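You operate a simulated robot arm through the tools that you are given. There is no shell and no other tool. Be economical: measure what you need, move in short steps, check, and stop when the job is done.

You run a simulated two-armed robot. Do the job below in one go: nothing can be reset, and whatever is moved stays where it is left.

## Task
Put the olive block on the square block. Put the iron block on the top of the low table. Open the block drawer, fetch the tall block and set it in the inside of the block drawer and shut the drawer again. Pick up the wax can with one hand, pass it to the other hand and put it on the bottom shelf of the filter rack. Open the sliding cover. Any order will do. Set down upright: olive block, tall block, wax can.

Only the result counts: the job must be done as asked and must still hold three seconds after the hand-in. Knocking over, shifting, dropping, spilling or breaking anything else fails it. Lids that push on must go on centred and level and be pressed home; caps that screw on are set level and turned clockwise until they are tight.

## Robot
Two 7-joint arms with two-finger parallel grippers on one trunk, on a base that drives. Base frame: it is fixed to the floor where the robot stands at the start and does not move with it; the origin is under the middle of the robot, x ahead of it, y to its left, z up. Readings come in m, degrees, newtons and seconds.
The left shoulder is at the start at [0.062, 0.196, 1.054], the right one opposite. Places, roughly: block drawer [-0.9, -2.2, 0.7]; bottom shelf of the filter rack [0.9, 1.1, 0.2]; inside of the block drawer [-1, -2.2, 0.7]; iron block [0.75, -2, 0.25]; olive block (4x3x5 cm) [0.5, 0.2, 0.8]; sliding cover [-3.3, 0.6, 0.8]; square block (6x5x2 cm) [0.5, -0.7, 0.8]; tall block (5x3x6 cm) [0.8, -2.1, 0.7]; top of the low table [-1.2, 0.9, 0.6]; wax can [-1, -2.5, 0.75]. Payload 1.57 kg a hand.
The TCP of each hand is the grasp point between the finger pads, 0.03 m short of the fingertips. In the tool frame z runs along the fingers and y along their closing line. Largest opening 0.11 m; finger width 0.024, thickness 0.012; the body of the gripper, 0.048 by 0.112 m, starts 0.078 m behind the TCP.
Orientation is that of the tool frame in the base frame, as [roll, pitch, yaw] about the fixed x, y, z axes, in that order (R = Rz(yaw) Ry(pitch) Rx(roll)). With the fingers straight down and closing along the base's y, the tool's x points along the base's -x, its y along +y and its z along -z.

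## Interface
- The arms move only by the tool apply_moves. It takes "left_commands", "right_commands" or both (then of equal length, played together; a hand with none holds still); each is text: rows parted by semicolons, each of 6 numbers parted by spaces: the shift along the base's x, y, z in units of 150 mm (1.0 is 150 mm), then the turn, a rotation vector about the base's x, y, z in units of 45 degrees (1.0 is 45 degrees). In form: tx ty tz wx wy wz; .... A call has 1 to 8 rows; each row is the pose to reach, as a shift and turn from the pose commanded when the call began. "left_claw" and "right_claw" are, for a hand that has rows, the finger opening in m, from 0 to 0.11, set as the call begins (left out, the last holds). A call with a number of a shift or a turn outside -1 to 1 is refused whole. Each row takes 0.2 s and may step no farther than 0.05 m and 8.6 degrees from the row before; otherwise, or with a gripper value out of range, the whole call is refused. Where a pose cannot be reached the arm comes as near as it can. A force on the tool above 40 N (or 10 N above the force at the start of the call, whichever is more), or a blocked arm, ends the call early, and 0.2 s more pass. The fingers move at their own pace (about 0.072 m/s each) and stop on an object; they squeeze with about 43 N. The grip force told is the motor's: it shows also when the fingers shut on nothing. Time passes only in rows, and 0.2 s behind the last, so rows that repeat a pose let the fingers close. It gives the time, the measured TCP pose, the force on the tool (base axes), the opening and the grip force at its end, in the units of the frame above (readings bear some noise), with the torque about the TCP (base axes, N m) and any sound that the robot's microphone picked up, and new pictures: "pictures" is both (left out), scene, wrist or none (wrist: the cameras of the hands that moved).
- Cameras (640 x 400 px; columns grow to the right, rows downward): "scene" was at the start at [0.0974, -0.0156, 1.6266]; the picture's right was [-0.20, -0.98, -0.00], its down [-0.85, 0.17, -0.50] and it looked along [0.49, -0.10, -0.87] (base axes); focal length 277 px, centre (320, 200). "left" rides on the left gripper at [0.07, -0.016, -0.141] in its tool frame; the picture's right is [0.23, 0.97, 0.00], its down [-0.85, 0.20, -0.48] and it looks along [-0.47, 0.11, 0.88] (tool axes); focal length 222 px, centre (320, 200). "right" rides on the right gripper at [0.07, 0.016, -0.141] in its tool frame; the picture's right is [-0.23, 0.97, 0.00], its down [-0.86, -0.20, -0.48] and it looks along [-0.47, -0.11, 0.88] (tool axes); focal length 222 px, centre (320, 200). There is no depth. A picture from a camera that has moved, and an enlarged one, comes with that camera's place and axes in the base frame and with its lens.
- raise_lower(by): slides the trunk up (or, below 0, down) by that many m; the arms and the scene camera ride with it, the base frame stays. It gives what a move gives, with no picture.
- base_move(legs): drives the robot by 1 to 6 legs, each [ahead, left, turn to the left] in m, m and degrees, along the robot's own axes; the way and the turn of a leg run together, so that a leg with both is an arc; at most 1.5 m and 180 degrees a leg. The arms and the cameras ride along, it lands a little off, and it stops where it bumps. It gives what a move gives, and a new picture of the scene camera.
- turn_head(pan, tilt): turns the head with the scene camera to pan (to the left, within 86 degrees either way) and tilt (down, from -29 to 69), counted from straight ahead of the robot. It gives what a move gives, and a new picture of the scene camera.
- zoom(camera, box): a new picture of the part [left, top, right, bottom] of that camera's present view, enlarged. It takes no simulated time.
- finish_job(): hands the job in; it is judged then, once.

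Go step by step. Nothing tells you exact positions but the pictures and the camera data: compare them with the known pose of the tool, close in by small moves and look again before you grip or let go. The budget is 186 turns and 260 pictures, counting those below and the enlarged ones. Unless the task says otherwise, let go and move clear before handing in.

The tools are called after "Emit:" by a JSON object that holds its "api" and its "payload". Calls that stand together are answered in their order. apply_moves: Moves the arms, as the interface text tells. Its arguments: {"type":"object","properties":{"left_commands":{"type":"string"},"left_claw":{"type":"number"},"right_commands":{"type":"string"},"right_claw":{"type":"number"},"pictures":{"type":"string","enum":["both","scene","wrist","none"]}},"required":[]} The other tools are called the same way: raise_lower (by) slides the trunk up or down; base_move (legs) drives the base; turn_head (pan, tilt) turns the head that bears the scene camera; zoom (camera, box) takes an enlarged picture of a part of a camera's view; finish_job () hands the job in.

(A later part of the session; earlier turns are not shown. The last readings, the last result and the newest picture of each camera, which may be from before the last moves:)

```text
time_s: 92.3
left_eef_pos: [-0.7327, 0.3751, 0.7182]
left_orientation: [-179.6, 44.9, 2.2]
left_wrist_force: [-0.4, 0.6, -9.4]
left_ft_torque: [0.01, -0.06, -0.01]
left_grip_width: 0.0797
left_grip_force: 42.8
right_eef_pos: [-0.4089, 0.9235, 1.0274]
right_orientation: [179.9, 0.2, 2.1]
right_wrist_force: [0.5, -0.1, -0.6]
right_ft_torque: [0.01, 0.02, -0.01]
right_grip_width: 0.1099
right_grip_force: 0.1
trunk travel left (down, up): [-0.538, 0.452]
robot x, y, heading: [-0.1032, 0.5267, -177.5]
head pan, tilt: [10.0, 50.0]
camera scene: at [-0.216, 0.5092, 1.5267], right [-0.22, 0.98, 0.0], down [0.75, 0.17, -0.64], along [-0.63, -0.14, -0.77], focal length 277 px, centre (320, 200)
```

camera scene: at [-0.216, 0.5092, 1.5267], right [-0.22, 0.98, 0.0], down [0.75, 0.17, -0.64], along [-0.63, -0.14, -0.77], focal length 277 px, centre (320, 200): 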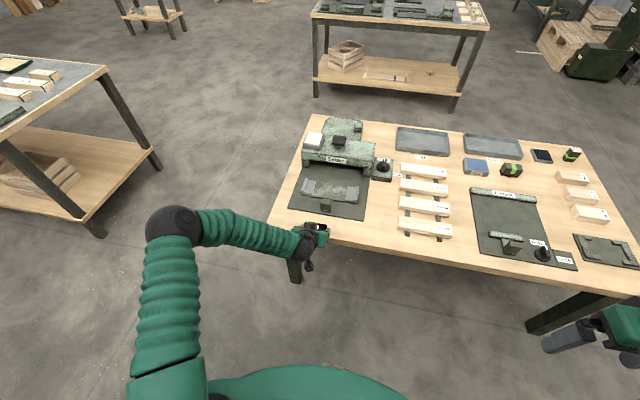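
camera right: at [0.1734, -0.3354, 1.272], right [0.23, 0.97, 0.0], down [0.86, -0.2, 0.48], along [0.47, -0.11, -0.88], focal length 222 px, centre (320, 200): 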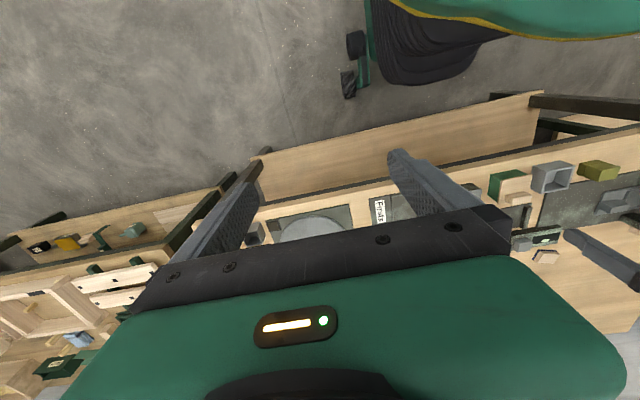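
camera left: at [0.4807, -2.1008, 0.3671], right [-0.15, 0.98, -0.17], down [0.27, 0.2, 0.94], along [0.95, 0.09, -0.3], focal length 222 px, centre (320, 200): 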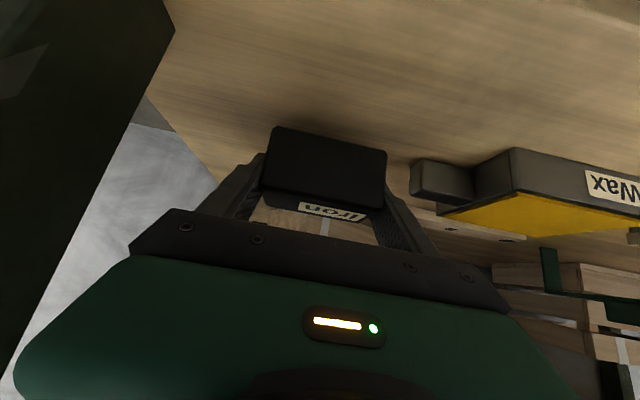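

Emit:
{"api": "base_move", "payload": {"legs": [[0, -0.1, -2.4]]}}

Emit:
{"api": "apply_moves", "payload": {"left_commands": "-0.2 0 0 0 0 0; -0.4 0 -0.05 0 0 0; -0.6 0 -0.15 0 0 0; -0.64 0 -0.35 0 0 0; -0.64 0 -0.35 0 0 0", "pictures": "both"}}

Emit:
{"api": "zoom", "payload": {"camera": "scene", "box": [260, 170, 400, 280]}}

```text
time_s: 93.5
left_eef_pos: [-0.7407, 0.4804, 0.7143]
left_orientation: [-178.1, 44.8, 1.1]
left_wrist_force: [0.5, -2.9, -10.1]
left_ft_torque: [0.02, -0.01, -0.06]
left_grip_width: 0.0797
left_grip_force: 43.0
right_eef_pos: [-0.3971, 1.0125, 1.0349]
right_orientation: [-178.9, 0.2, 0.2]
right_wrist_force: [-0.9, -0.5, -0.5]
right_ft_torque: [0.08, -0.05, 0.01]
right_grip_width: 0.11
right_grip_force: 0.1
trunk travel left (down, up): [-0.538, 0.452]
robot x, y, heading: [-0.1056, 0.6261, -179.7]
head pan, tilt: [10.0, 50.0]
camera scene: at [-0.2194, 0.5776, 1.5259], right [-0.18, 0.98, 0.02], down [0.76, 0.15, -0.64], along [-0.63, -0.1, -0.77], focal length 277 px, centre (320, 200)
```

scene: 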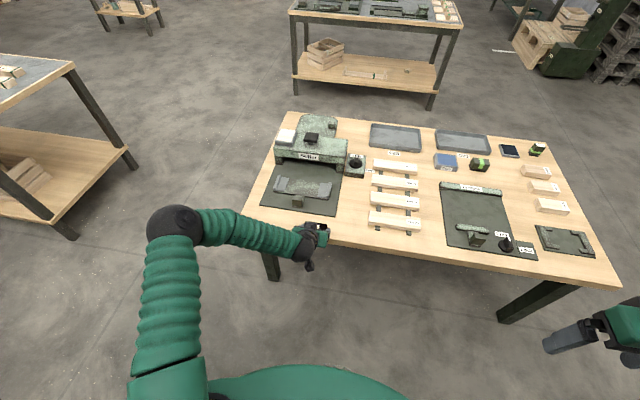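

```text
time_s: 94.7
left_eef_pos: [-0.8336, 0.4989, 0.6671]
left_orientation: [-179.8, 45.0, -0.3]
left_wrist_force: [0.4, -0.3, -9.5]
left_ft_torque: [0.04, -0.04, 0.0]
left_grip_width: 0.0801
left_grip_force: 42.8
right_eef_pos: [-0.3939, 1.036, 1.0261]
right_orientation: [179.6, 0.2, 0.1]
right_wrist_force: [-0.3, 0.1, -0.1]
right_ft_torque: [0.02, 0.01, -0.01]
right_grip_width: 0.1101
right_grip_force: 0.1
trunk travel left (down, up): [-0.538, 0.452]
robot x, y, heading: [-0.1059, 0.6262, -179.8]
head pan, tilt: [10.0, 50.0]
camera scene: at [-0.2185, 0.6174, 1.5268], right [-0.18, 0.98, 0.0], down [0.76, 0.13, -0.64], along [-0.63, -0.12, -0.77], focal length 277 px, centre (320, 200)
camera left: at [-0.6842, 0.5135, 0.7177], right [0.15, -0.97, -0.16], down [-0.27, -0.2, 0.94], along [-0.95, -0.1, -0.29], focal length 222 px, centre (320, 200)
```

scene: 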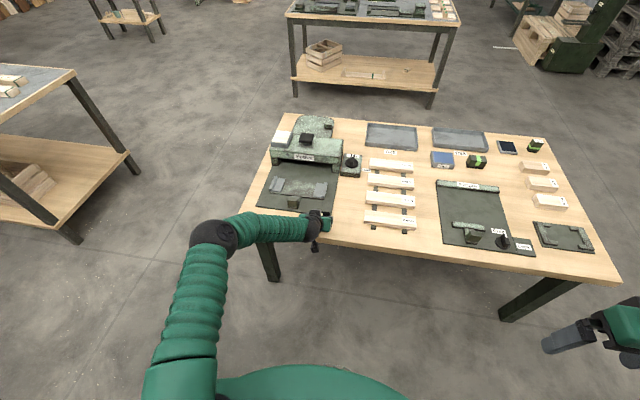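
left: 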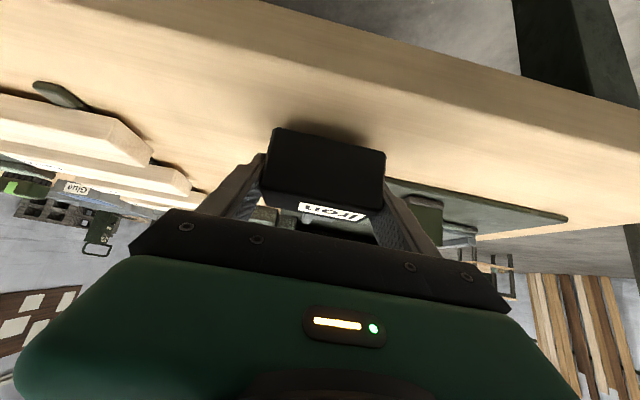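

```text
3.64 times, centred on (330, 225) of scene
camera zoom: at [-0.2185, 0.6174, 1.5268], right [-0.18, 0.98, 0.0], down [0.76, 0.13, -0.64], along [-0.63, -0.12, -0.77], focal length 1007 px, centre (284, 109)
```

zoom: 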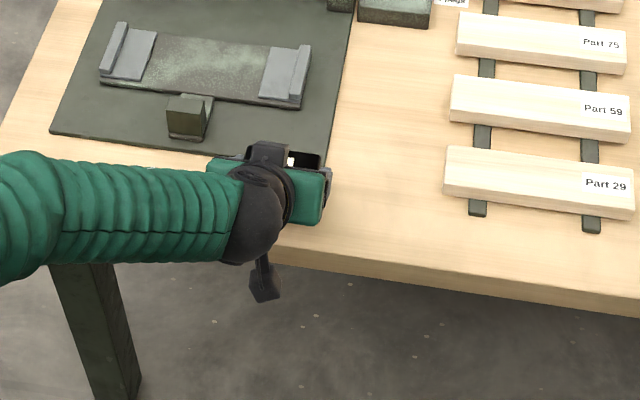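

Emit:
{"api": "apply_moves", "payload": {"left_commands": "0.03 0.1 -0.08 0 0 0; 0.03 0.1 -0.16 0 0 0; 0.03 0.1 -0.18 0 0 0; 0.03 0.1 -0.2 0 0 0; 0.03 0.1 -0.22 0 0 0; 0.03 0.1 -0.24 0 0 0", "pictures": "wrist"}}

```text
time_s: 95.5
left_eef_pos: [-0.8361, 0.5103, 0.6535]
left_orientation: [-179.9, 46.2, 0.1]
left_wrist_force: [7.4, 4.8, 25.3]
left_ft_torque: [-0.12, -1.0, 0.36]
left_grip_width: 0.079
left_grip_force: 42.8
right_eef_pos: [-0.392, 1.0346, 1.0272]
right_orientation: [179.8, 0.4, 0.1]
right_wrist_force: [0.0, 0.0, 0.0]
right_ft_torque: [0.05, -0.04, 0.0]
right_grip_width: 0.1101
right_grip_force: 0.1
trunk travel left (down, up): [-0.538, 0.452]
robot x, y, heading: [-0.1057, 0.6252, -179.5]
head pan, tilt: [10.0, 50.0]
stopped in row 4 (left hand): the force on the tool passed its limit at 43 N (the readings are from after the stop); the commanded pose is now the measured one
camera left: at [-0.6866, 0.526, 0.7], right [0.16, -0.97, -0.16], down [-0.25, -0.2, 0.95], along [-0.96, -0.11, -0.27], focal length 222 px, centre (320, 200)
```

left: 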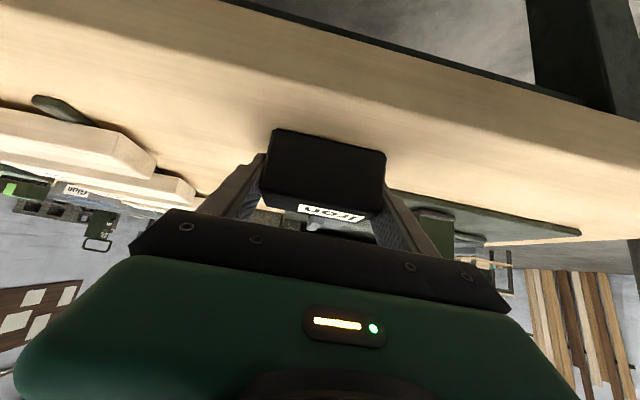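

Contact with the table. I open and draw the hand back up and out along the tool.

Emit:
{"api": "apply_moves", "payload": {"left_commands": "0 0 0 0 0 0; 0 0 0 0 0 0; 0 0 0 0 0 0", "left_claw": 0.1, "pictures": "none"}}

Emit:
{"api": "apply_moves", "payload": {"left_commands": "0.15 0 0.15 0 0 0; 0.35 0 0.35 0 0 0; 0.55 0 0.55 0 0 0; 0.75 0 0.75 0 0 0; 0.75 0 0.75 0 0 0", "left_claw": 0.1, "pictures": "both"}}

Emit:
{"api": "zoom", "payload": {"camera": "scene", "box": [260, 170, 400, 280]}}

```text
time_s: 96.3
left_eef_pos: [-0.8362, 0.5071, 0.6499]
left_orientation: [179.8, 45.9, 0.0]
left_wrist_force: [10.3, -9.3, 13.6]
left_ft_torque: [0.39, -0.12, -0.36]
left_grip_width: 0.0921
left_grip_force: 0.1
right_eef_pos: [-0.3921, 1.0339, 1.029]
right_orientation: [179.8, 0.5, 0.1]
right_wrist_force: [-0.3, 0.2, 0.4]
right_ft_torque: [0.05, -0.01, 0.02]
right_grip_width: 0.11
right_grip_force: 0.1
trunk travel left (down, up): [-0.538, 0.452]
robot x, y, heading: [-0.1116, 0.6266, -179.9]
head pan, tilt: [10.0, 50.0]
```

```text
time_s: 97.5
left_eef_pos: [-0.7257, 0.509, 0.7616]
left_orientation: [179.7, 45.9, 0.0]
left_wrist_force: [0.6, 0.1, 0.7]
left_ft_torque: [0.01, 0.0, 0.01]
left_grip_width: 0.0999
left_grip_force: 0.2
right_eef_pos: [-0.3945, 1.0359, 1.0263]
right_orientation: [179.8, 0.3, 0.1]
right_wrist_force: [0.6, -0.3, 0.3]
right_ft_torque: [0.0, 0.01, 0.0]
right_grip_width: 0.1099
right_grip_force: 0.0
trunk travel left (down, up): [-0.538, 0.452]
robot x, y, heading: [-0.1076, 0.6244, -179.7]
head pan, tilt: [10.0, 50.0]
camera scene: at [-0.2176, 0.6123, 1.5268], right [-0.18, 0.98, 0.0], down [0.76, 0.14, -0.64], along [-0.63, -0.11, -0.77], focal length 277 px, centre (320, 200)
camera left: at [-0.5752, 0.5257, 0.8099], right [0.16, -0.97, -0.16], down [-0.25, -0.2, 0.95], along [-0.95, -0.11, -0.28], focal length 222 px, centre (320, 200)
```

scene: 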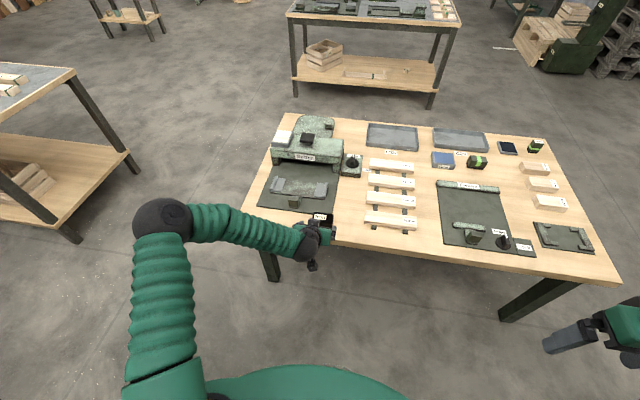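
left: 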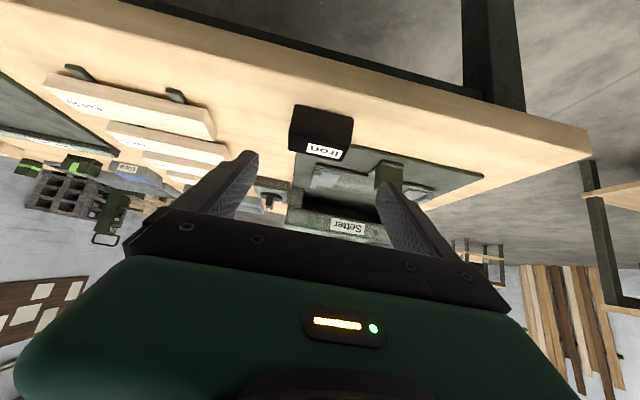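

```text
3.64 times, centred on (330, 225) of scene
camera zoom: at [-0.2176, 0.6123, 1.5268], right [-0.18, 0.98, 0.0], down [0.76, 0.14, -0.64], along [-0.63, -0.11, -0.77], focal length 1007 px, centre (284, 109)
```

zoom: 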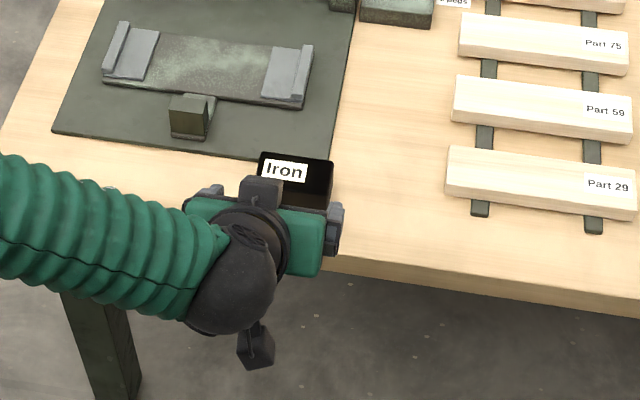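

The iron block rests on the low table. I turn the left hand upright again, pull it in, and drive round the low table's south side toward the sliding cover.

Emit:
{"api": "apply_moves", "payload": {"left_commands": "0.15 0 0.15 0 -0.19 0; 0.3 -0.1 0.3 0 -0.38 0; 0.5 -0.2 0.45 0 -0.57 0; 0.7 -0.3 0.6 0 -0.76 0; 0.8 -0.4 0.8 0 -0.95 0; 0.8 -0.5 1 0 -1 0; 0.8 -0.5 1 0 -1 0", "pictures": "none"}}

Emit:
{"api": "zoom", "payload": {"camera": "scene", "box": [260, 170, 400, 280]}}

Emit:
{"api": "base_move", "payload": {"legs": [[0, 1.0, 0], [1.5, 0, 0]]}}

Emit:
{"api": "turn_head", "payload": {"pan": -20, "tilt": 25}}

```text
time_s: 99.1
left_eef_pos: [-0.6052, 0.4345, 0.9119]
left_orientation: [179.8, 0.8, -0.1]
left_wrist_force: [-0.3, -0.2, -1.4]
left_ft_torque: [0.0, 0.0, 0.0]
left_grip_width: 0.1001
left_grip_force: 0.1
right_eef_pos: [-0.395, 1.0356, 1.0261]
right_orientation: [179.7, 0.3, 0.1]
right_wrist_force: [0.3, -0.4, -0.5]
right_ft_torque: [0.0, -0.03, -0.01]
right_grip_width: 0.1097
right_grip_force: 0.0
trunk travel left (down, up): [-0.538, 0.452]
robot x, y, heading: [-0.1088, 0.6244, -179.9]
head pan, tilt: [10.0, 50.0]
```

```text
3.64 times, centred on (330, 225) of scene
camera zoom: at [-0.2167, 0.612, 1.5269], right [-0.18, 0.98, 0.0], down [0.76, 0.14, -0.64], along [-0.63, -0.11, -0.77], focal length 1007 px, centre (284, 109)
```

zoom: 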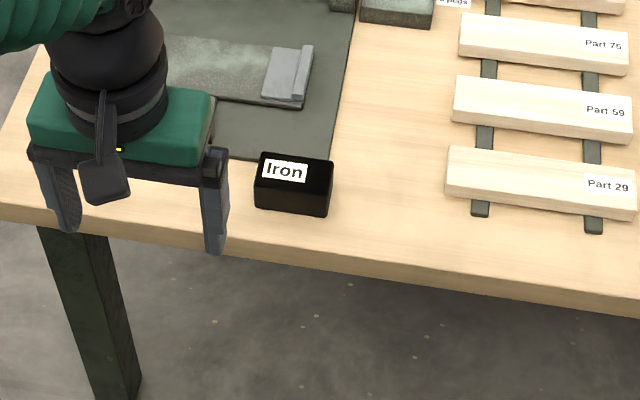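

```text
time_s: 111.2
left_eef_pos: [-2.104, -0.5517, 0.9121]
left_orientation: [179.9, 0.9, -0.6]
left_wrist_force: [0.1, -0.4, -0.4]
left_ft_torque: [0.0, 0.01, -0.03]
left_grip_width: 0.1002
left_grip_force: 0.0
right_eef_pos: [-1.8884, 0.0474, 1.0271]
right_orientation: [179.9, 0.3, -0.5]
right_wrist_force: [-0.6, -1.0, -0.2]
right_ft_torque: [0.0, -0.01, 0.02]
right_grip_width: 0.1099
right_grip_force: 0.2
trunk travel left (down, up): [-0.538, 0.452]
robot x, y, heading: [-1.6071, -0.3668, 179.8]
head pan, tilt: [10.0, 50.0]
camera scene: at [-1.7145, -0.3782, 1.5269], right [-0.17, 0.99, 0.0], down [0.76, 0.13, -0.64], along [-0.63, -0.11, -0.77], focal length 277 px, centre (320, 200)
```

scene: 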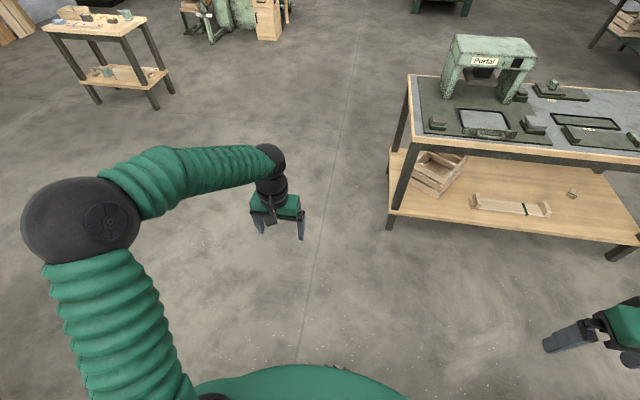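

```text
time_s: 112.2
left_eef_pos: [-2.1047, -0.5524, 0.9118]
left_orientation: [179.9, 0.9, -0.6]
left_wrist_force: [-0.9, 0.1, 0.4]
left_ft_torque: [0.02, -0.03, -0.02]
left_grip_width: 0.1
left_grip_force: 0.1
right_eef_pos: [-1.8875, 0.0471, 1.0263]
right_orientation: [179.7, 0.5, -0.6]
right_wrist_force: [-0.8, 0.5, 0.4]
right_ft_torque: [0.01, 0.01, 0.04]
right_grip_width: 0.1101
right_grip_force: 0.0
trunk travel left (down, up): [-0.538, 0.452]
robot x, y, heading: [-1.6065, -0.3655, 180.0]
head pan, tilt: [-20.0, 25.0]
camera scene: at [-1.7251, -0.3333, 1.5643], right [0.35, 0.94, 0.0], down [0.4, -0.15, -0.91], along [-0.85, 0.31, -0.42], focal length 277 px, centre (320, 200)
```

scene: 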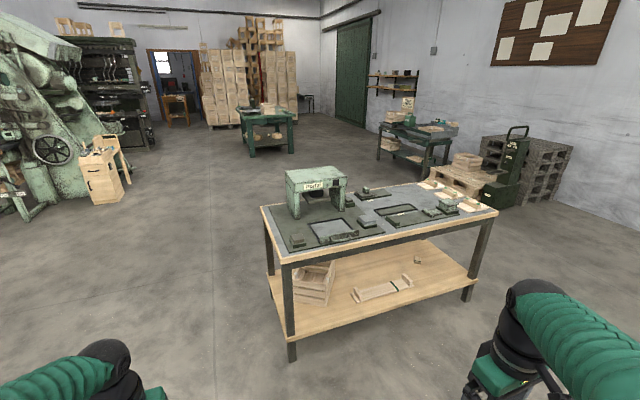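

Emit:
{"api": "zoom", "payload": {"camera": "scene", "box": [250, 150, 510, 280]}}

```text
2.46 times, centred on (380, 215) of scene
camera zoom: at [-1.7251, -0.3333, 1.5643], right [0.35, 0.94, 0.0], down [0.4, -0.15, -0.91], along [-0.85, 0.31, -0.42], focal length 682 px, centre (172, 163)
```

zoom: 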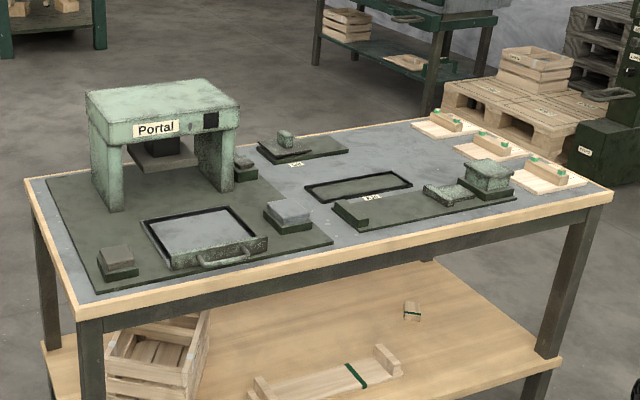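

The sliding cover is the small plate with a knob near the table's far edge at about [-3.24, 0.60]. I drive round to the table's far side and face it from there.

Emit:
{"api": "base_move", "payload": {"legs": [[1.4, 0.4, 0], [1.0, 0, 0], [0, 0, 180], [0, 1.3, 0]]}}

Emit:
{"api": "turn_head", "payload": {"pan": 0, "tilt": 45}}

```text
time_s: 137.7
left_eef_pos: [-3.5403, 0.7047, 0.9122]
left_orientation: [179.7, 0.8, -179.7]
left_wrist_force: [0.7, -0.9, 0.5]
left_ft_torque: [0.02, 0.05, 0.01]
left_grip_width: 0.0998
left_grip_force: 0.0
right_eef_pos: [-3.7508, 0.1017, 1.0269]
right_orientation: [179.7, 0.3, -179.6]
right_wrist_force: [-0.5, 0.1, 0.4]
right_ft_torque: [0.01, -0.02, 0.0]
right_grip_width: 0.11
right_grip_force: 0.1
trunk travel left (down, up): [-0.538, 0.452]
robot x, y, heading: [-4.0392, 0.5133, 0.3]
head pan, tilt: [-20.0, 25.0]
camera scene: at [-3.9194, 0.479, 1.5643], right [-0.33, -0.94, 0.0], down [-0.4, 0.14, -0.91], along [0.85, -0.3, -0.42], focal length 277 px, centre (320, 200)
```

scene: 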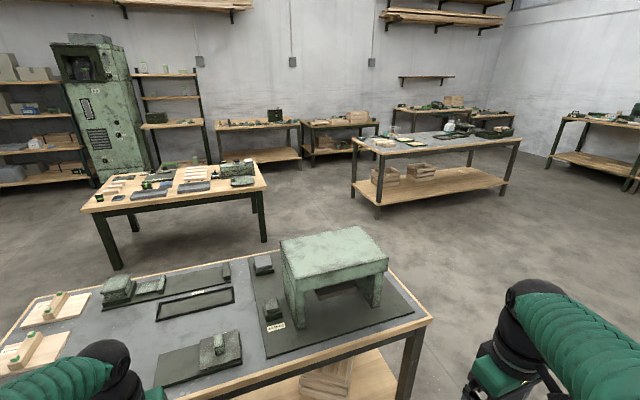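

```text
time_s: 138.5
left_eef_pos: [-3.5434, 0.7057, 0.9122]
left_orientation: [179.7, 0.9, -179.7]
left_wrist_force: [0.3, 0.3, -0.7]
left_ft_torque: [-0.01, -0.03, 0.0]
left_grip_width: 0.1001
left_grip_force: 0.1
right_eef_pos: [-3.7517, 0.103, 1.0267]
right_orientation: [179.7, 0.4, -179.6]
right_wrist_force: [-0.4, 0.0, -0.2]
right_ft_torque: [0.0, 0.0, 0.01]
right_grip_width: 0.1099
right_grip_force: 0.1
trunk travel left (down, up): [-0.538, 0.452]
robot x, y, heading: [-4.0392, 0.514, 0.4]
head pan, tilt: [0.0, 45.0]
camera scene: at [-3.9251, 0.5126, 1.5339], right [0.01, -1.0, 0.0], down [-0.71, -0.01, -0.71], along [0.71, 0.01, -0.71], focal length 277 px, centre (320, 200)
```

scene: 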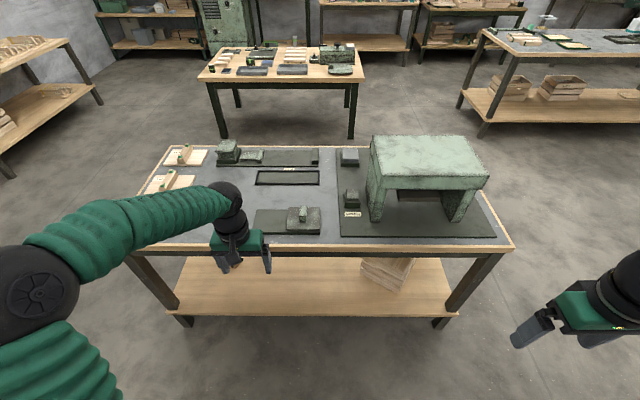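

Emit:
{"api": "zoom", "payload": {"camera": "scene", "box": [240, 190, 350, 260]}}

Emit:
{"api": "zoom", "payload": {"camera": "scene", "box": [140, 120, 360, 260]}}

```text
5.71 times, centred on (295, 225) of scene
camera zoom: at [-3.9251, 0.5126, 1.5339], right [0.01, -1.0, 0.0], down [-0.71, -0.01, -0.71], along [0.71, 0.01, -0.71], focal length 1582 px, centre (463, 57)
```

zoom: 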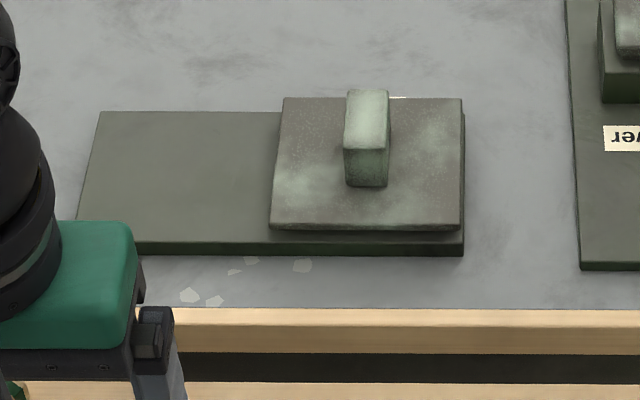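

```text
2.86 times, centred on (250, 190) of scene
camera zoom: at [-3.9251, 0.5126, 1.5339], right [0.01, -1.0, 0.0], down [-0.71, -0.01, -0.71], along [0.71, 0.01, -0.71], focal length 791 px, centre (520, 229)
```

zoom: 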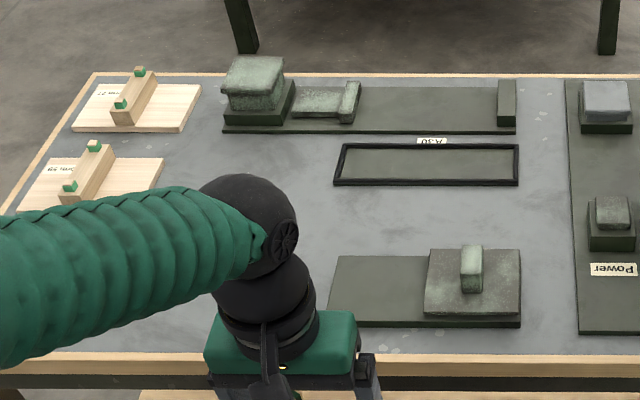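

The cover sits at the -y end of its plate and will slide toward +y by its upright handle at about [-3.31, 0.58]. I drive closer and bring the left hand over the handle.

Emit:
{"api": "base_move", "payload": {"legs": [[0.17, 0, 0]]}}

Emit:
{"api": "apply_moves", "payload": {"left_commands": "0.1 -0.2 0.1 0 0 0; 0.2 -0.4 0.2 0 0 0; 0.2 -0.55 0.2 0 0 0; 0.2 -0.55 0.2 0 0 0", "left_claw": 0.07, "pictures": "wrist"}}

Emit:
{"api": "zoom", "payload": {"camera": "left", "box": [200, 90, 440, 240]}}

```text
time_s: 140.0
left_eef_pos: [-3.3757, 0.7069, 0.9103]
left_orientation: [179.7, 1.0, -179.8]
left_wrist_force: [0.0, 0.1, 0.6]
left_ft_torque: [0.02, -0.01, -0.01]
left_grip_width: 0.0998
left_grip_force: 0.1
right_eef_pos: [-3.5848, 0.1054, 1.0261]
right_orientation: [179.8, 0.5, -179.6]
right_wrist_force: [1.3, -0.1, 0.6]
right_ft_torque: [0.0, 0.02, 0.0]
right_grip_width: 0.11
right_grip_force: 0.1
trunk travel left (down, up): [-0.538, 0.452]
robot x, y, heading: [-3.8722, 0.5136, 0.7]
head pan, tilt: [0.0, 45.0]
camera scene: at [-3.759, 0.514, 1.534], right [0.01, -1.0, 0.0], down [-0.71, -0.01, -0.71], along [0.71, 0.01, -0.71], focal length 277 px, centre (320, 200)
```

scene: 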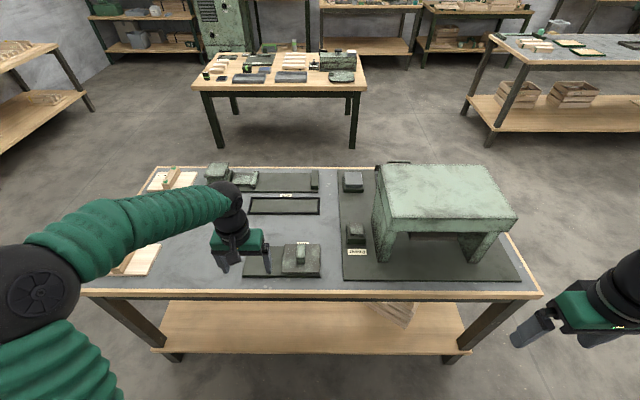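

```text
time_s: 141.0
left_eef_pos: [-3.3463, 0.6231, 0.9421]
left_orientation: [179.9, 0.9, -179.7]
left_wrist_force: [0.4, 0.9, -1.7]
left_ft_torque: [-0.04, -0.03, 0.0]
left_grip_width: 0.0699
left_grip_force: 0.0
right_eef_pos: [-3.583, 0.1055, 1.0274]
right_orientation: [179.7, 0.4, -179.7]
right_wrist_force: [-0.7, 0.2, -0.7]
right_ft_torque: [0.02, -0.01, 0.02]
right_grip_width: 0.11
right_grip_force: 0.1
trunk travel left (down, up): [-0.538, 0.452]
robot x, y, heading: [-3.8748, 0.5143, 0.6]
head pan, tilt: [0.0, 45.0]
camera left: at [-3.4183, 0.6065, 1.0818], right [-0.23, 0.97, 0.0], down [0.85, 0.2, 0.49], along [0.48, 0.11, -0.87], focal length 222 px, centre (320, 200)
```

left: 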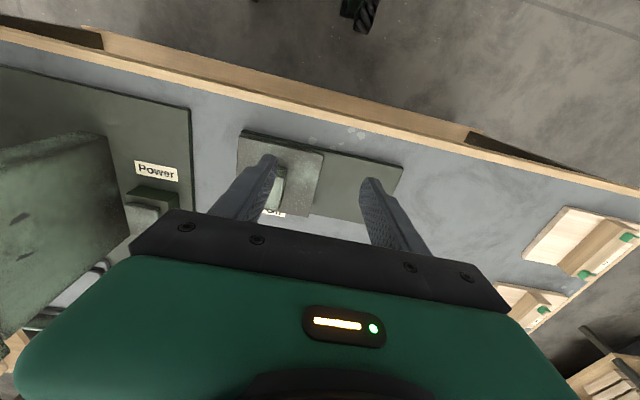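

```text
2.67 times, centred on (320, 165) of left
camera zoom: at [-3.4183, 0.6065, 1.0818], right [-0.23, 0.97, 0.0], down [0.85, 0.2, 0.49], along [0.48, 0.11, -0.87], focal length 592 px, centre (320, 293)
```

zoom: 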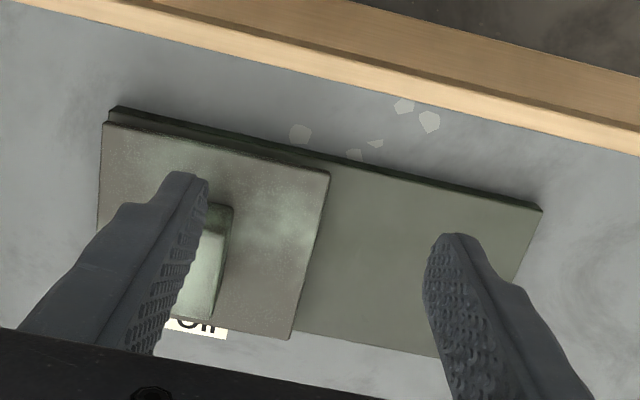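

Emit:
{"api": "apply_moves", "payload": {"left_commands": "0.14 -0.15 0 0 0 0; 0.275 -0.287 0 0 0 0; 0.275 -0.287 0 0 0 0", "pictures": "wrist"}}

Emit:
{"api": "zoom", "payload": {"camera": "left", "box": [200, 90, 440, 240]}}

Emit:
{"api": "zoom", "payload": {"camera": "scene", "box": [220, 200, 360, 290]}}

```text
time_s: 141.8
left_eef_pos: [-3.3043, 0.5794, 0.9432]
left_orientation: [179.8, 0.9, -179.7]
left_wrist_force: [0.2, -0.3, -0.1]
left_ft_torque: [0.0, 0.0, -0.01]
left_grip_width: 0.0703
left_grip_force: 0.0
right_eef_pos: [-3.5859, 0.1046, 1.0283]
right_orientation: [179.8, 0.6, -179.7]
right_wrist_force: [-0.8, 0.0, -0.5]
right_ft_torque: [0.0, 0.01, 0.01]
right_grip_width: 0.1101
right_grip_force: 0.0
trunk travel left (down, up): [-0.538, 0.452]
robot x, y, heading: [-3.8703, 0.5129, 0.8]
head pan, tilt: [0.0, 45.0]
camera left: at [-3.3765, 0.5623, 1.0833], right [-0.23, 0.97, 0.0], down [0.85, 0.2, 0.49], along [0.48, 0.11, -0.87], focal length 222 px, centre (320, 200)
```

left: 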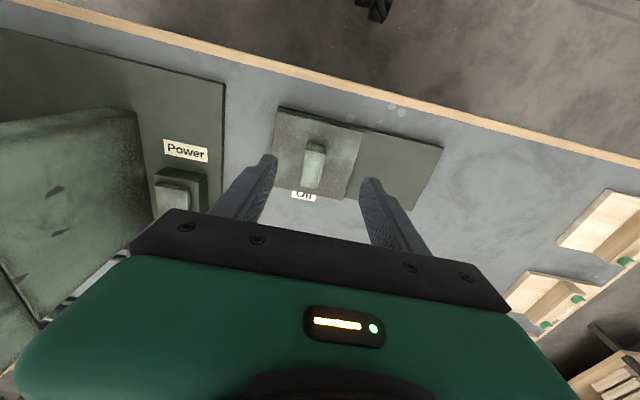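

```text
2.67 times, centred on (320, 165) of left
camera zoom: at [-3.3765, 0.5623, 1.0833], right [-0.23, 0.97, 0.0], down [0.85, 0.2, 0.49], along [0.48, 0.11, -0.87], focal length 592 px, centre (320, 293)
```

zoom: 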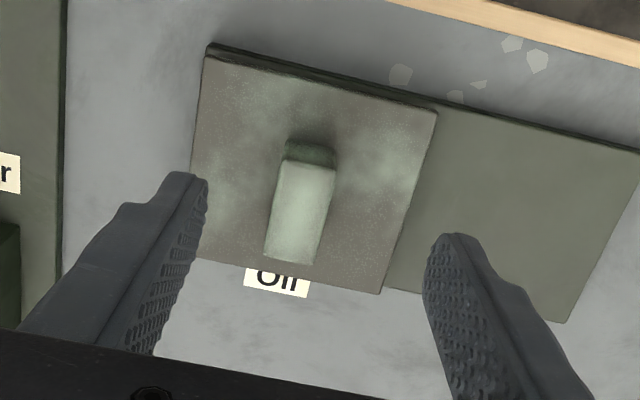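

```text
4.44 times, centred on (290, 245) of scene
camera zoom: at [-3.7581, 0.5134, 1.5339], right [0.01, -1.0, 0.0], down [-0.71, -0.01, -0.71], along [0.71, 0.01, -0.71], focal length 1230 px, centre (453, 0)
```

zoom: 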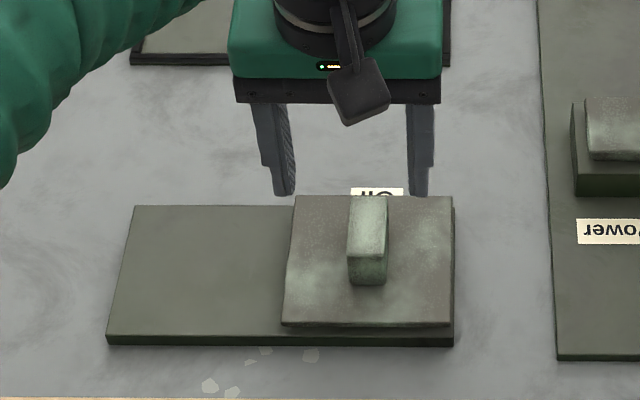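

The handle's top centre is at [-3.28, 0.575, 0.84]. I go down over it.

Emit:
{"api": "apply_moves", "payload": {"left_commands": "0.16 -0.03 0 0 0 0; 0.16 -0.03 -0.25 0 0 0; 0.16 -0.03 -0.5 0 0 0; 0.16 -0.03 -0.6 0 0 0; 0.16 -0.03 -0.6 0 0 0", "pictures": "wrist"}}

Emit:
{"api": "zoom", "payload": {"camera": "left", "box": [200, 90, 440, 240]}}

```text
time_s: 143.0
left_eef_pos: [-3.2821, 0.5777, 0.8525]
left_orientation: [179.7, 0.9, -179.7]
left_wrist_force: [0.4, -0.6, 0.1]
left_ft_torque: [-0.05, 0.01, -0.01]
left_grip_width: 0.0701
left_grip_force: 0.0
right_eef_pos: [-3.5845, 0.1045, 1.0265]
right_orientation: [179.7, 0.5, -179.6]
right_wrist_force: [0.2, 0.2, 0.1]
right_ft_torque: [0.01, -0.02, 0.0]
right_grip_width: 0.1101
right_grip_force: 0.1
trunk travel left (down, up): [-0.538, 0.452]
robot x, y, heading: [-3.8704, 0.5142, 0.6]
head pan, tilt: [0.0, 45.0]
camera left: at [-3.3532, 0.5596, 0.992], right [-0.23, 0.97, 0.0], down [0.85, 0.2, 0.49], along [0.48, 0.11, -0.87], focal length 222 px, centre (320, 200)
```

left: 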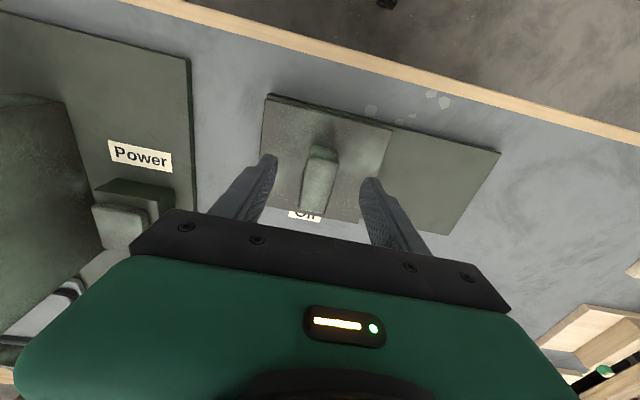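

```text
2.67 times, centred on (320, 165) of left
camera zoom: at [-3.3532, 0.5596, 0.992], right [-0.23, 0.97, 0.0], down [0.85, 0.2, 0.49], along [0.48, 0.11, -0.87], focal length 592 px, centre (320, 293)
```

zoom: 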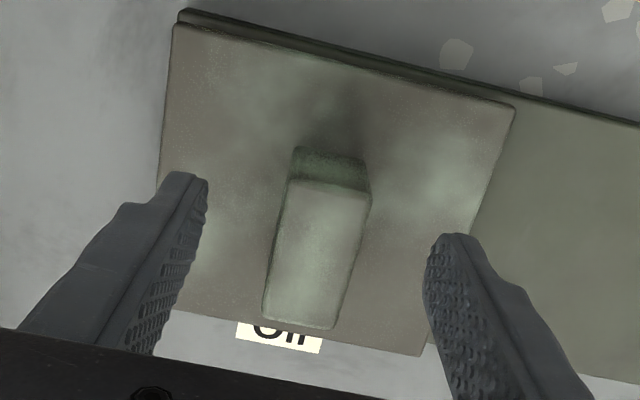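

Emit:
{"api": "apply_moves", "payload": {"left_commands": "0 -0.01 -0.02 0 0 0; 0 -0.01 -0.04 0 0 0; 0 -0.01 -0.04 0 0 0", "pictures": "none"}}

Emit:
{"api": "apply_moves", "payload": {"left_commands": "0 0 0 0 0 0; 0 0 0 0 0 0; 0 0 0 0 0 0", "left_claw": 0.0, "pictures": "wrist"}}

```text
time_s: 143.8
left_eef_pos: [-3.2805, 0.5756, 0.8448]
left_orientation: [179.7, 0.8, -179.8]
left_wrist_force: [0.1, -0.3, -0.4]
left_ft_torque: [0.01, -0.01, 0.03]
left_grip_width: 0.0699
left_grip_force: 0.1
right_eef_pos: [-3.584, 0.1028, 1.0264]
right_orientation: [179.7, 0.3, -179.7]
right_wrist_force: [0.3, 0.3, -0.2]
right_ft_torque: [-0.01, 0.01, 0.01]
right_grip_width: 0.1097
right_grip_force: 0.0
trunk travel left (down, up): [-0.538, 0.452]
robot x, y, heading: [-3.869, 0.5106, 0.5]
head pan, tilt: [0.0, 45.0]
```

```text
time_s: 144.6
left_eef_pos: [-3.281, 0.5774, 0.845]
left_orientation: [179.8, 0.9, -179.8]
left_wrist_force: [-0.2, 6.6, 0.9]
left_ft_torque: [-0.08, 0.22, -0.6]
left_grip_width: 0.0256
left_grip_force: 37.5
right_eef_pos: [-3.5838, 0.105, 1.0272]
right_orientation: [179.8, 0.3, -179.6]
right_wrist_force: [-0.1, -0.3, -0.4]
right_ft_torque: [-0.02, 0.0, 0.03]
right_grip_width: 0.11
right_grip_force: 0.0
trunk travel left (down, up): [-0.538, 0.452]
robot x, y, heading: [-3.8666, 0.5113, 0.5]
head pan, tilt: [0.0, 45.0]
camera left: at [-3.3525, 0.5595, 0.9855], right [-0.23, 0.97, 0.0], down [0.85, 0.2, 0.49], along [0.48, 0.11, -0.87], focal length 222 px, centre (320, 200)
```

left: 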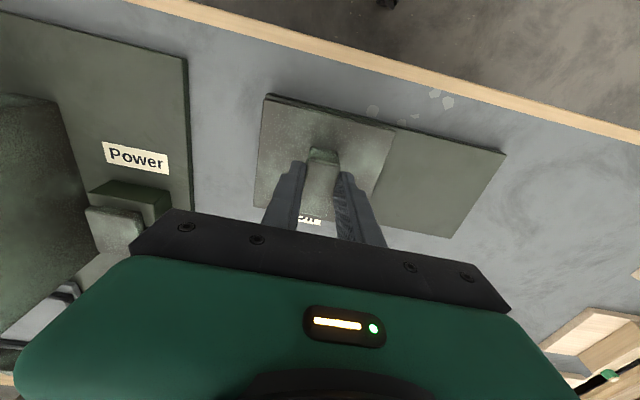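

Gripped the handle. I slide it toward +y.

Emit:
{"api": "apply_moves", "payload": {"left_commands": "0 0.1 0 0 0 0; 0 0.2 0 0 0 0; 0 0.3 0 0 0 0; 0 0.4 0 0 0 0; 0 0.5 0 0 0 0; 0 0.6 0 0 0 0; 0 0.7 0 0 0 0", "pictures": "both"}}

```text
time_s: 146.2
left_eef_pos: [-3.2804, 0.6804, 0.8471]
left_orientation: [179.8, 0.9, -179.7]
left_wrist_force: [0.3, -0.1, 0.9]
left_ft_torque: [-0.15, -0.6, -0.66]
left_grip_width: 0.0258
left_grip_force: 36.7
right_eef_pos: [-3.5849, 0.1044, 1.0269]
right_orientation: [179.9, 0.3, -179.7]
right_wrist_force: [0.3, -0.6, -0.1]
right_ft_torque: [-0.04, 0.02, -0.01]
right_grip_width: 0.1099
right_grip_force: 0.0
trunk travel left (down, up): [-0.538, 0.452]
robot x, y, heading: [-3.8705, 0.5104, 0.6]
head pan, tilt: [0.0, 45.0]
camera scene: at [-3.7574, 0.5143, 1.5338], right [0.01, -1.0, 0.0], down [-0.71, -0.01, -0.71], along [0.71, 0.01, -0.71], focal length 277 px, centre (320, 200)
camera left: at [-3.3524, 0.6635, 0.9856], right [-0.23, 0.97, 0.0], down [0.85, 0.2, 0.49], along [0.48, 0.11, -0.87], focal length 222 px, centre (320, 200)
```

scene: 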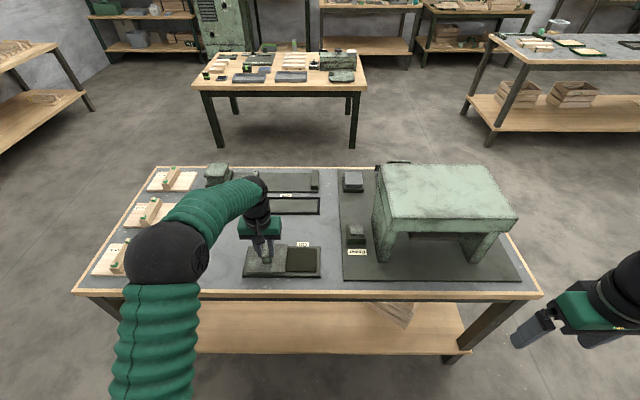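
left: 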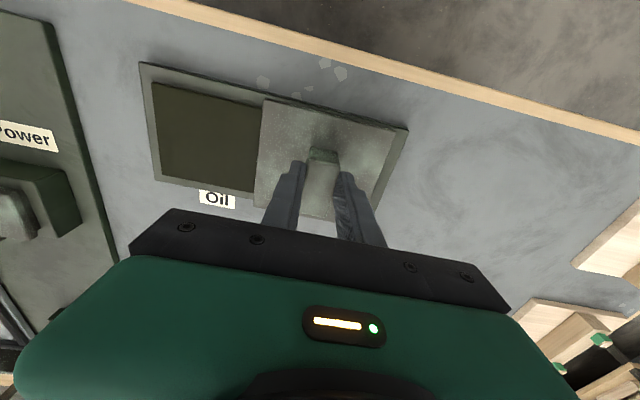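

The oil well opens. I push on to the end stop.

Emit:
{"api": "apply_moves", "payload": {"left_commands": "0 0.05 0 0 0 0; 0 0.1 0 0 0 0; 0 0.15 0 0 0 0; 0 0.2 0 0 0 0; 0 0.25 0 0 0 0; 0 0.3 0 0 0 0", "pictures": "wrist"}}

Emit:
{"api": "zoom", "payload": {"camera": "scene", "box": [220, 200, 360, 290]}}

```text
time_s: 147.2
left_eef_pos: [-3.2803, 0.6953, 0.8465]
left_orientation: [-178.9, 0.9, 179.8]
left_wrist_force: [6.8, -23.0, -4.2]
left_ft_torque: [0.25, 0.09, 1.07]
left_grip_width: 0.0262
left_grip_force: 37.3
right_eef_pos: [-3.5846, 0.1037, 1.0285]
right_orientation: [179.8, 0.4, -179.7]
right_wrist_force: [0.4, -0.3, -0.1]
right_ft_torque: [-0.03, 0.01, 0.01]
right_grip_width: 0.1101
right_grip_force: 0.0
trunk travel left (down, up): [-0.538, 0.452]
robot x, y, heading: [-3.8712, 0.5136, 0.6]
head pan, tilt: [0.0, 45.0]
stopped in row 5 (left hand): the force on the tool passed its limit at 44 N (the readings are from after the stop); the commanded pose is now the measured one
camera left: at [-3.3525, 0.6818, 0.9859], right [-0.22, 0.97, -0.02], down [0.85, 0.21, 0.49], along [0.48, 0.09, -0.87], focal length 222 px, centre (320, 200)
```

left: 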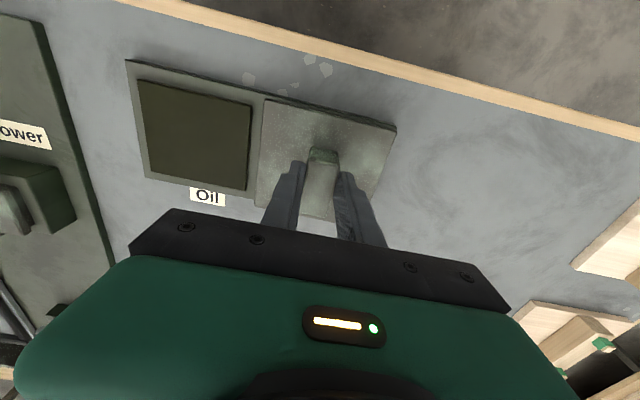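

```text
4.44 times, centred on (290, 245) of scene
camera zoom: at [-3.7549, 0.5069, 1.5337], right [0.01, -1.0, 0.0], down [-0.71, 0.0, -0.7], along [0.7, 0.01, -0.71], focal length 1230 px, centre (453, 0)
```

zoom: 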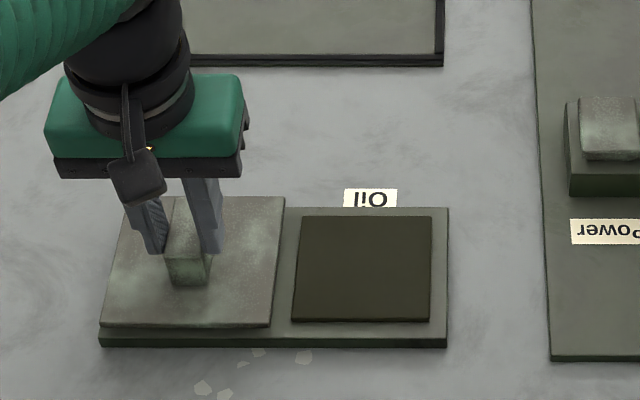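

The cover is open to its stop. I let go, rise, and drive back around to the tall block.

Emit:
{"api": "apply_moves", "payload": {"left_commands": "0 -0.01 0 0 0 0; 0 -0.01 0 0 0 0; 0 -0.01 0 0 0 0", "left_claw": 0.07, "pictures": "none"}}

Emit:
{"api": "apply_moves", "payload": {"left_commands": "0 0 0.3 0 0 0; 0 0 0.6 0 0 0; -0.2 0 0.9 0 0 0; -0.5 0 1 0 0 0; -0.8 0 1 0 0 0", "pictures": "scene"}}

Emit:
{"api": "base_move", "payload": {"legs": [[-0.2, 0, -0.6], [0, -1.25, 0], [1.5, 0, 0], [1.3, 0.35, 0], [1.0, 0, 0]]}}

```text
time_s: 148.0
left_eef_pos: [-3.2819, 0.6995, 0.8458]
left_orientation: [-179.5, 0.7, 180.0]
left_wrist_force: [0.1, 0.2, -0.2]
left_ft_torque: [0.01, 0.0, 0.0]
left_grip_width: 0.07
left_grip_force: 0.0
right_eef_pos: [-3.5858, 0.1043, 1.0281]
right_orientation: [179.9, 0.4, -179.7]
right_wrist_force: [-0.2, 0.4, 0.7]
right_ft_torque: [0.0, 0.02, 0.0]
right_grip_width: 0.1101
right_grip_force: 0.0
trunk travel left (down, up): [-0.538, 0.452]
robot x, y, heading: [-3.8719, 0.5113, 0.5]
head pan, tilt: [0.0, 45.0]
```

```text
refused: row 3 steps farther than a row can; nothing moved
```

```text
time_s: 174.1
left_eef_pos: [0.3532, -0.0674, 0.8452]
left_orientation: [-179.4, 0.8, -177.7]
left_wrist_force: [0.0, -1.1, 0.2]
left_ft_torque: [0.0, 0.03, -0.02]
left_grip_width: 0.0699
left_grip_force: 0.1
right_eef_pos: [0.0748, -0.674, 1.028]
right_orientation: [179.9, 0.5, -177.4]
right_wrist_force: [0.5, -0.3, -0.2]
right_ft_torque: [0.05, -0.03, -0.01]
right_grip_width: 0.1102
right_grip_force: 0.1
trunk travel left (down, up): [-0.538, 0.452]
robot x, y, heading: [-0.2291, -0.2793, 2.5]
head pan, tilt: [0.0, 45.0]
camera scene: at [-0.114, -0.2735, 1.5338], right [0.05, -1.0, 0.0], down [-0.71, -0.03, -0.71], along [0.7, 0.03, -0.71], focal length 277 px, centre (320, 200)
```

scene: 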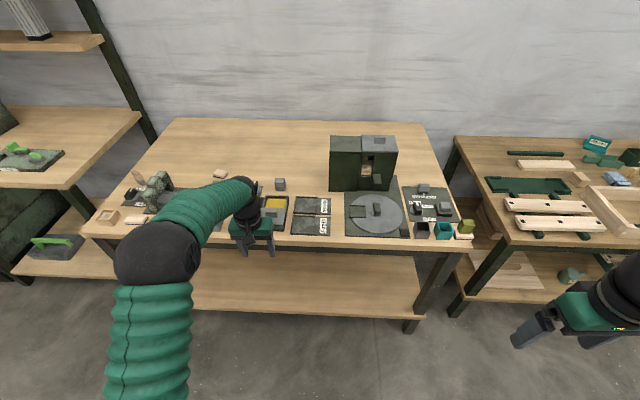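

The rise had been refused, so the hand left the handle sideways in open fingers; I will verify the cover later by zoom. Now I lift and retract the left hand before going on.

Emit:
{"api": "apply_moves", "payload": {"left_commands": "-0.1 0 0.2 0 0 0; -0.3 0 0.4 0 0 0; -0.5 0 0.6 0 0 0; -0.6 0 0.8 0 0 0; -0.6 0 1 0 0 0", "pictures": "none"}}

```text
time_s: 175.2
left_eef_pos: [0.2654, -0.0669, 0.9968]
left_orientation: [-179.5, 0.9, -177.7]
left_wrist_force: [-0.7, -0.1, 0.7]
left_ft_torque: [-0.01, -0.02, 0.0]
left_grip_width: 0.07
left_grip_force: 0.2
right_eef_pos: [0.0746, -0.6744, 1.0275]
right_orientation: [179.9, 0.5, -177.4]
right_wrist_force: [-0.5, 0.7, 0.5]
right_ft_torque: [0.0, 0.01, -0.02]
right_grip_width: 0.1097
right_grip_force: 0.1
trunk travel left (down, up): [-0.538, 0.452]
robot x, y, heading: [-0.2227, -0.2782, 2.9]
head pan, tilt: [0.0, 45.0]
```

Emit:
{"api": "base_move", "payload": {"legs": [[0, 0, -2.8], [0, -1.5, 0], [0.2, -0.1, 0]]}}

Emit:
{"api": "turn_head", "payload": {"pan": -15, "tilt": 45}}

Emit:
{"api": "zoom", "payload": {"camera": "scene", "box": [280, 150, 420, 260]}}

```text
time_s: 184.3
left_eef_pos: [0.4506, -1.6921, 0.9959]
left_orientation: [-179.2, 0.8, 177.7]
left_wrist_force: [1.1, 0.2, 0.3]
left_ft_torque: [-0.01, -0.01, -0.01]
left_grip_width: 0.0703
left_grip_force: 0.1
right_eef_pos: [0.2123, -2.2831, 1.0296]
right_orientation: [-180.0, 0.6, 178.0]
right_wrist_force: [-0.3, -0.6, -0.1]
right_ft_torque: [0.02, 0.04, -0.01]
right_grip_width: 0.1101
right_grip_force: 0.0
trunk travel left (down, up): [-0.538, 0.452]
robot x, y, heading: [-0.0549, -1.8655, -1.8]
head pan, tilt: [0.0, 45.0]
camera scene: at [0.0561, -1.8674, 1.5339], right [-0.03, -1.0, 0.0], down [-0.71, 0.02, -0.71], along [0.71, -0.02, -0.71], focal length 277 px, centre (320, 200)
```

scene: 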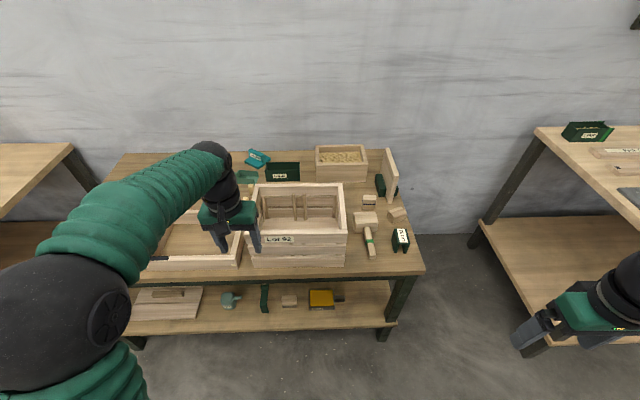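

```text
time_s: 185.1
left_eef_pos: [0.4515, -1.6949, 0.9962]
left_orientation: [-179.3, 0.8, 177.7]
left_wrist_force: [0.5, -0.6, 0.9]
left_ft_torque: [-0.04, -0.01, 0.0]
left_grip_width: 0.0701
left_grip_force: 0.0
right_eef_pos: [0.2124, -2.2866, 1.0295]
right_orientation: [-180.0, 0.5, 178.1]
right_wrist_force: [-0.1, 0.2, -0.1]
right_ft_torque: [-0.01, 0.0, 0.02]
right_grip_width: 0.1101
right_grip_force: 0.1
trunk travel left (down, up): [-0.538, 0.452]
robot x, y, heading: [-0.0562, -1.8687, -2.0]
head pan, tilt: [-15.0, 45.0]
camera scene: at [0.0539, -1.8916, 1.5338], right [-0.29, -0.96, 0.0], down [-0.68, 0.2, -0.71], along [0.68, -0.2, -0.71], focal length 277 px, centre (320, 200)
```

scene: 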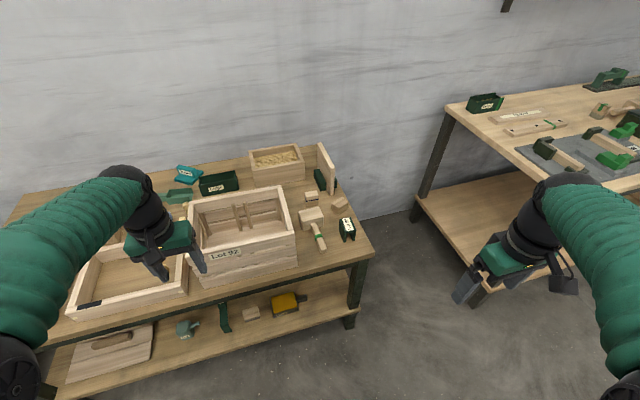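

```text
3.64 times, centred on (350, 205) of scene
camera zoom: at [0.0539, -1.8916, 1.5338], right [-0.29, -0.96, 0.0], down [-0.68, 0.2, -0.71], along [0.68, -0.2, -0.71], focal length 1007 px, centre (211, 182)
```

zoom: 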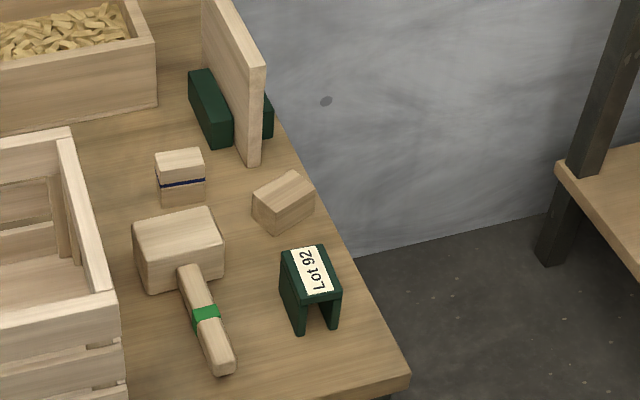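

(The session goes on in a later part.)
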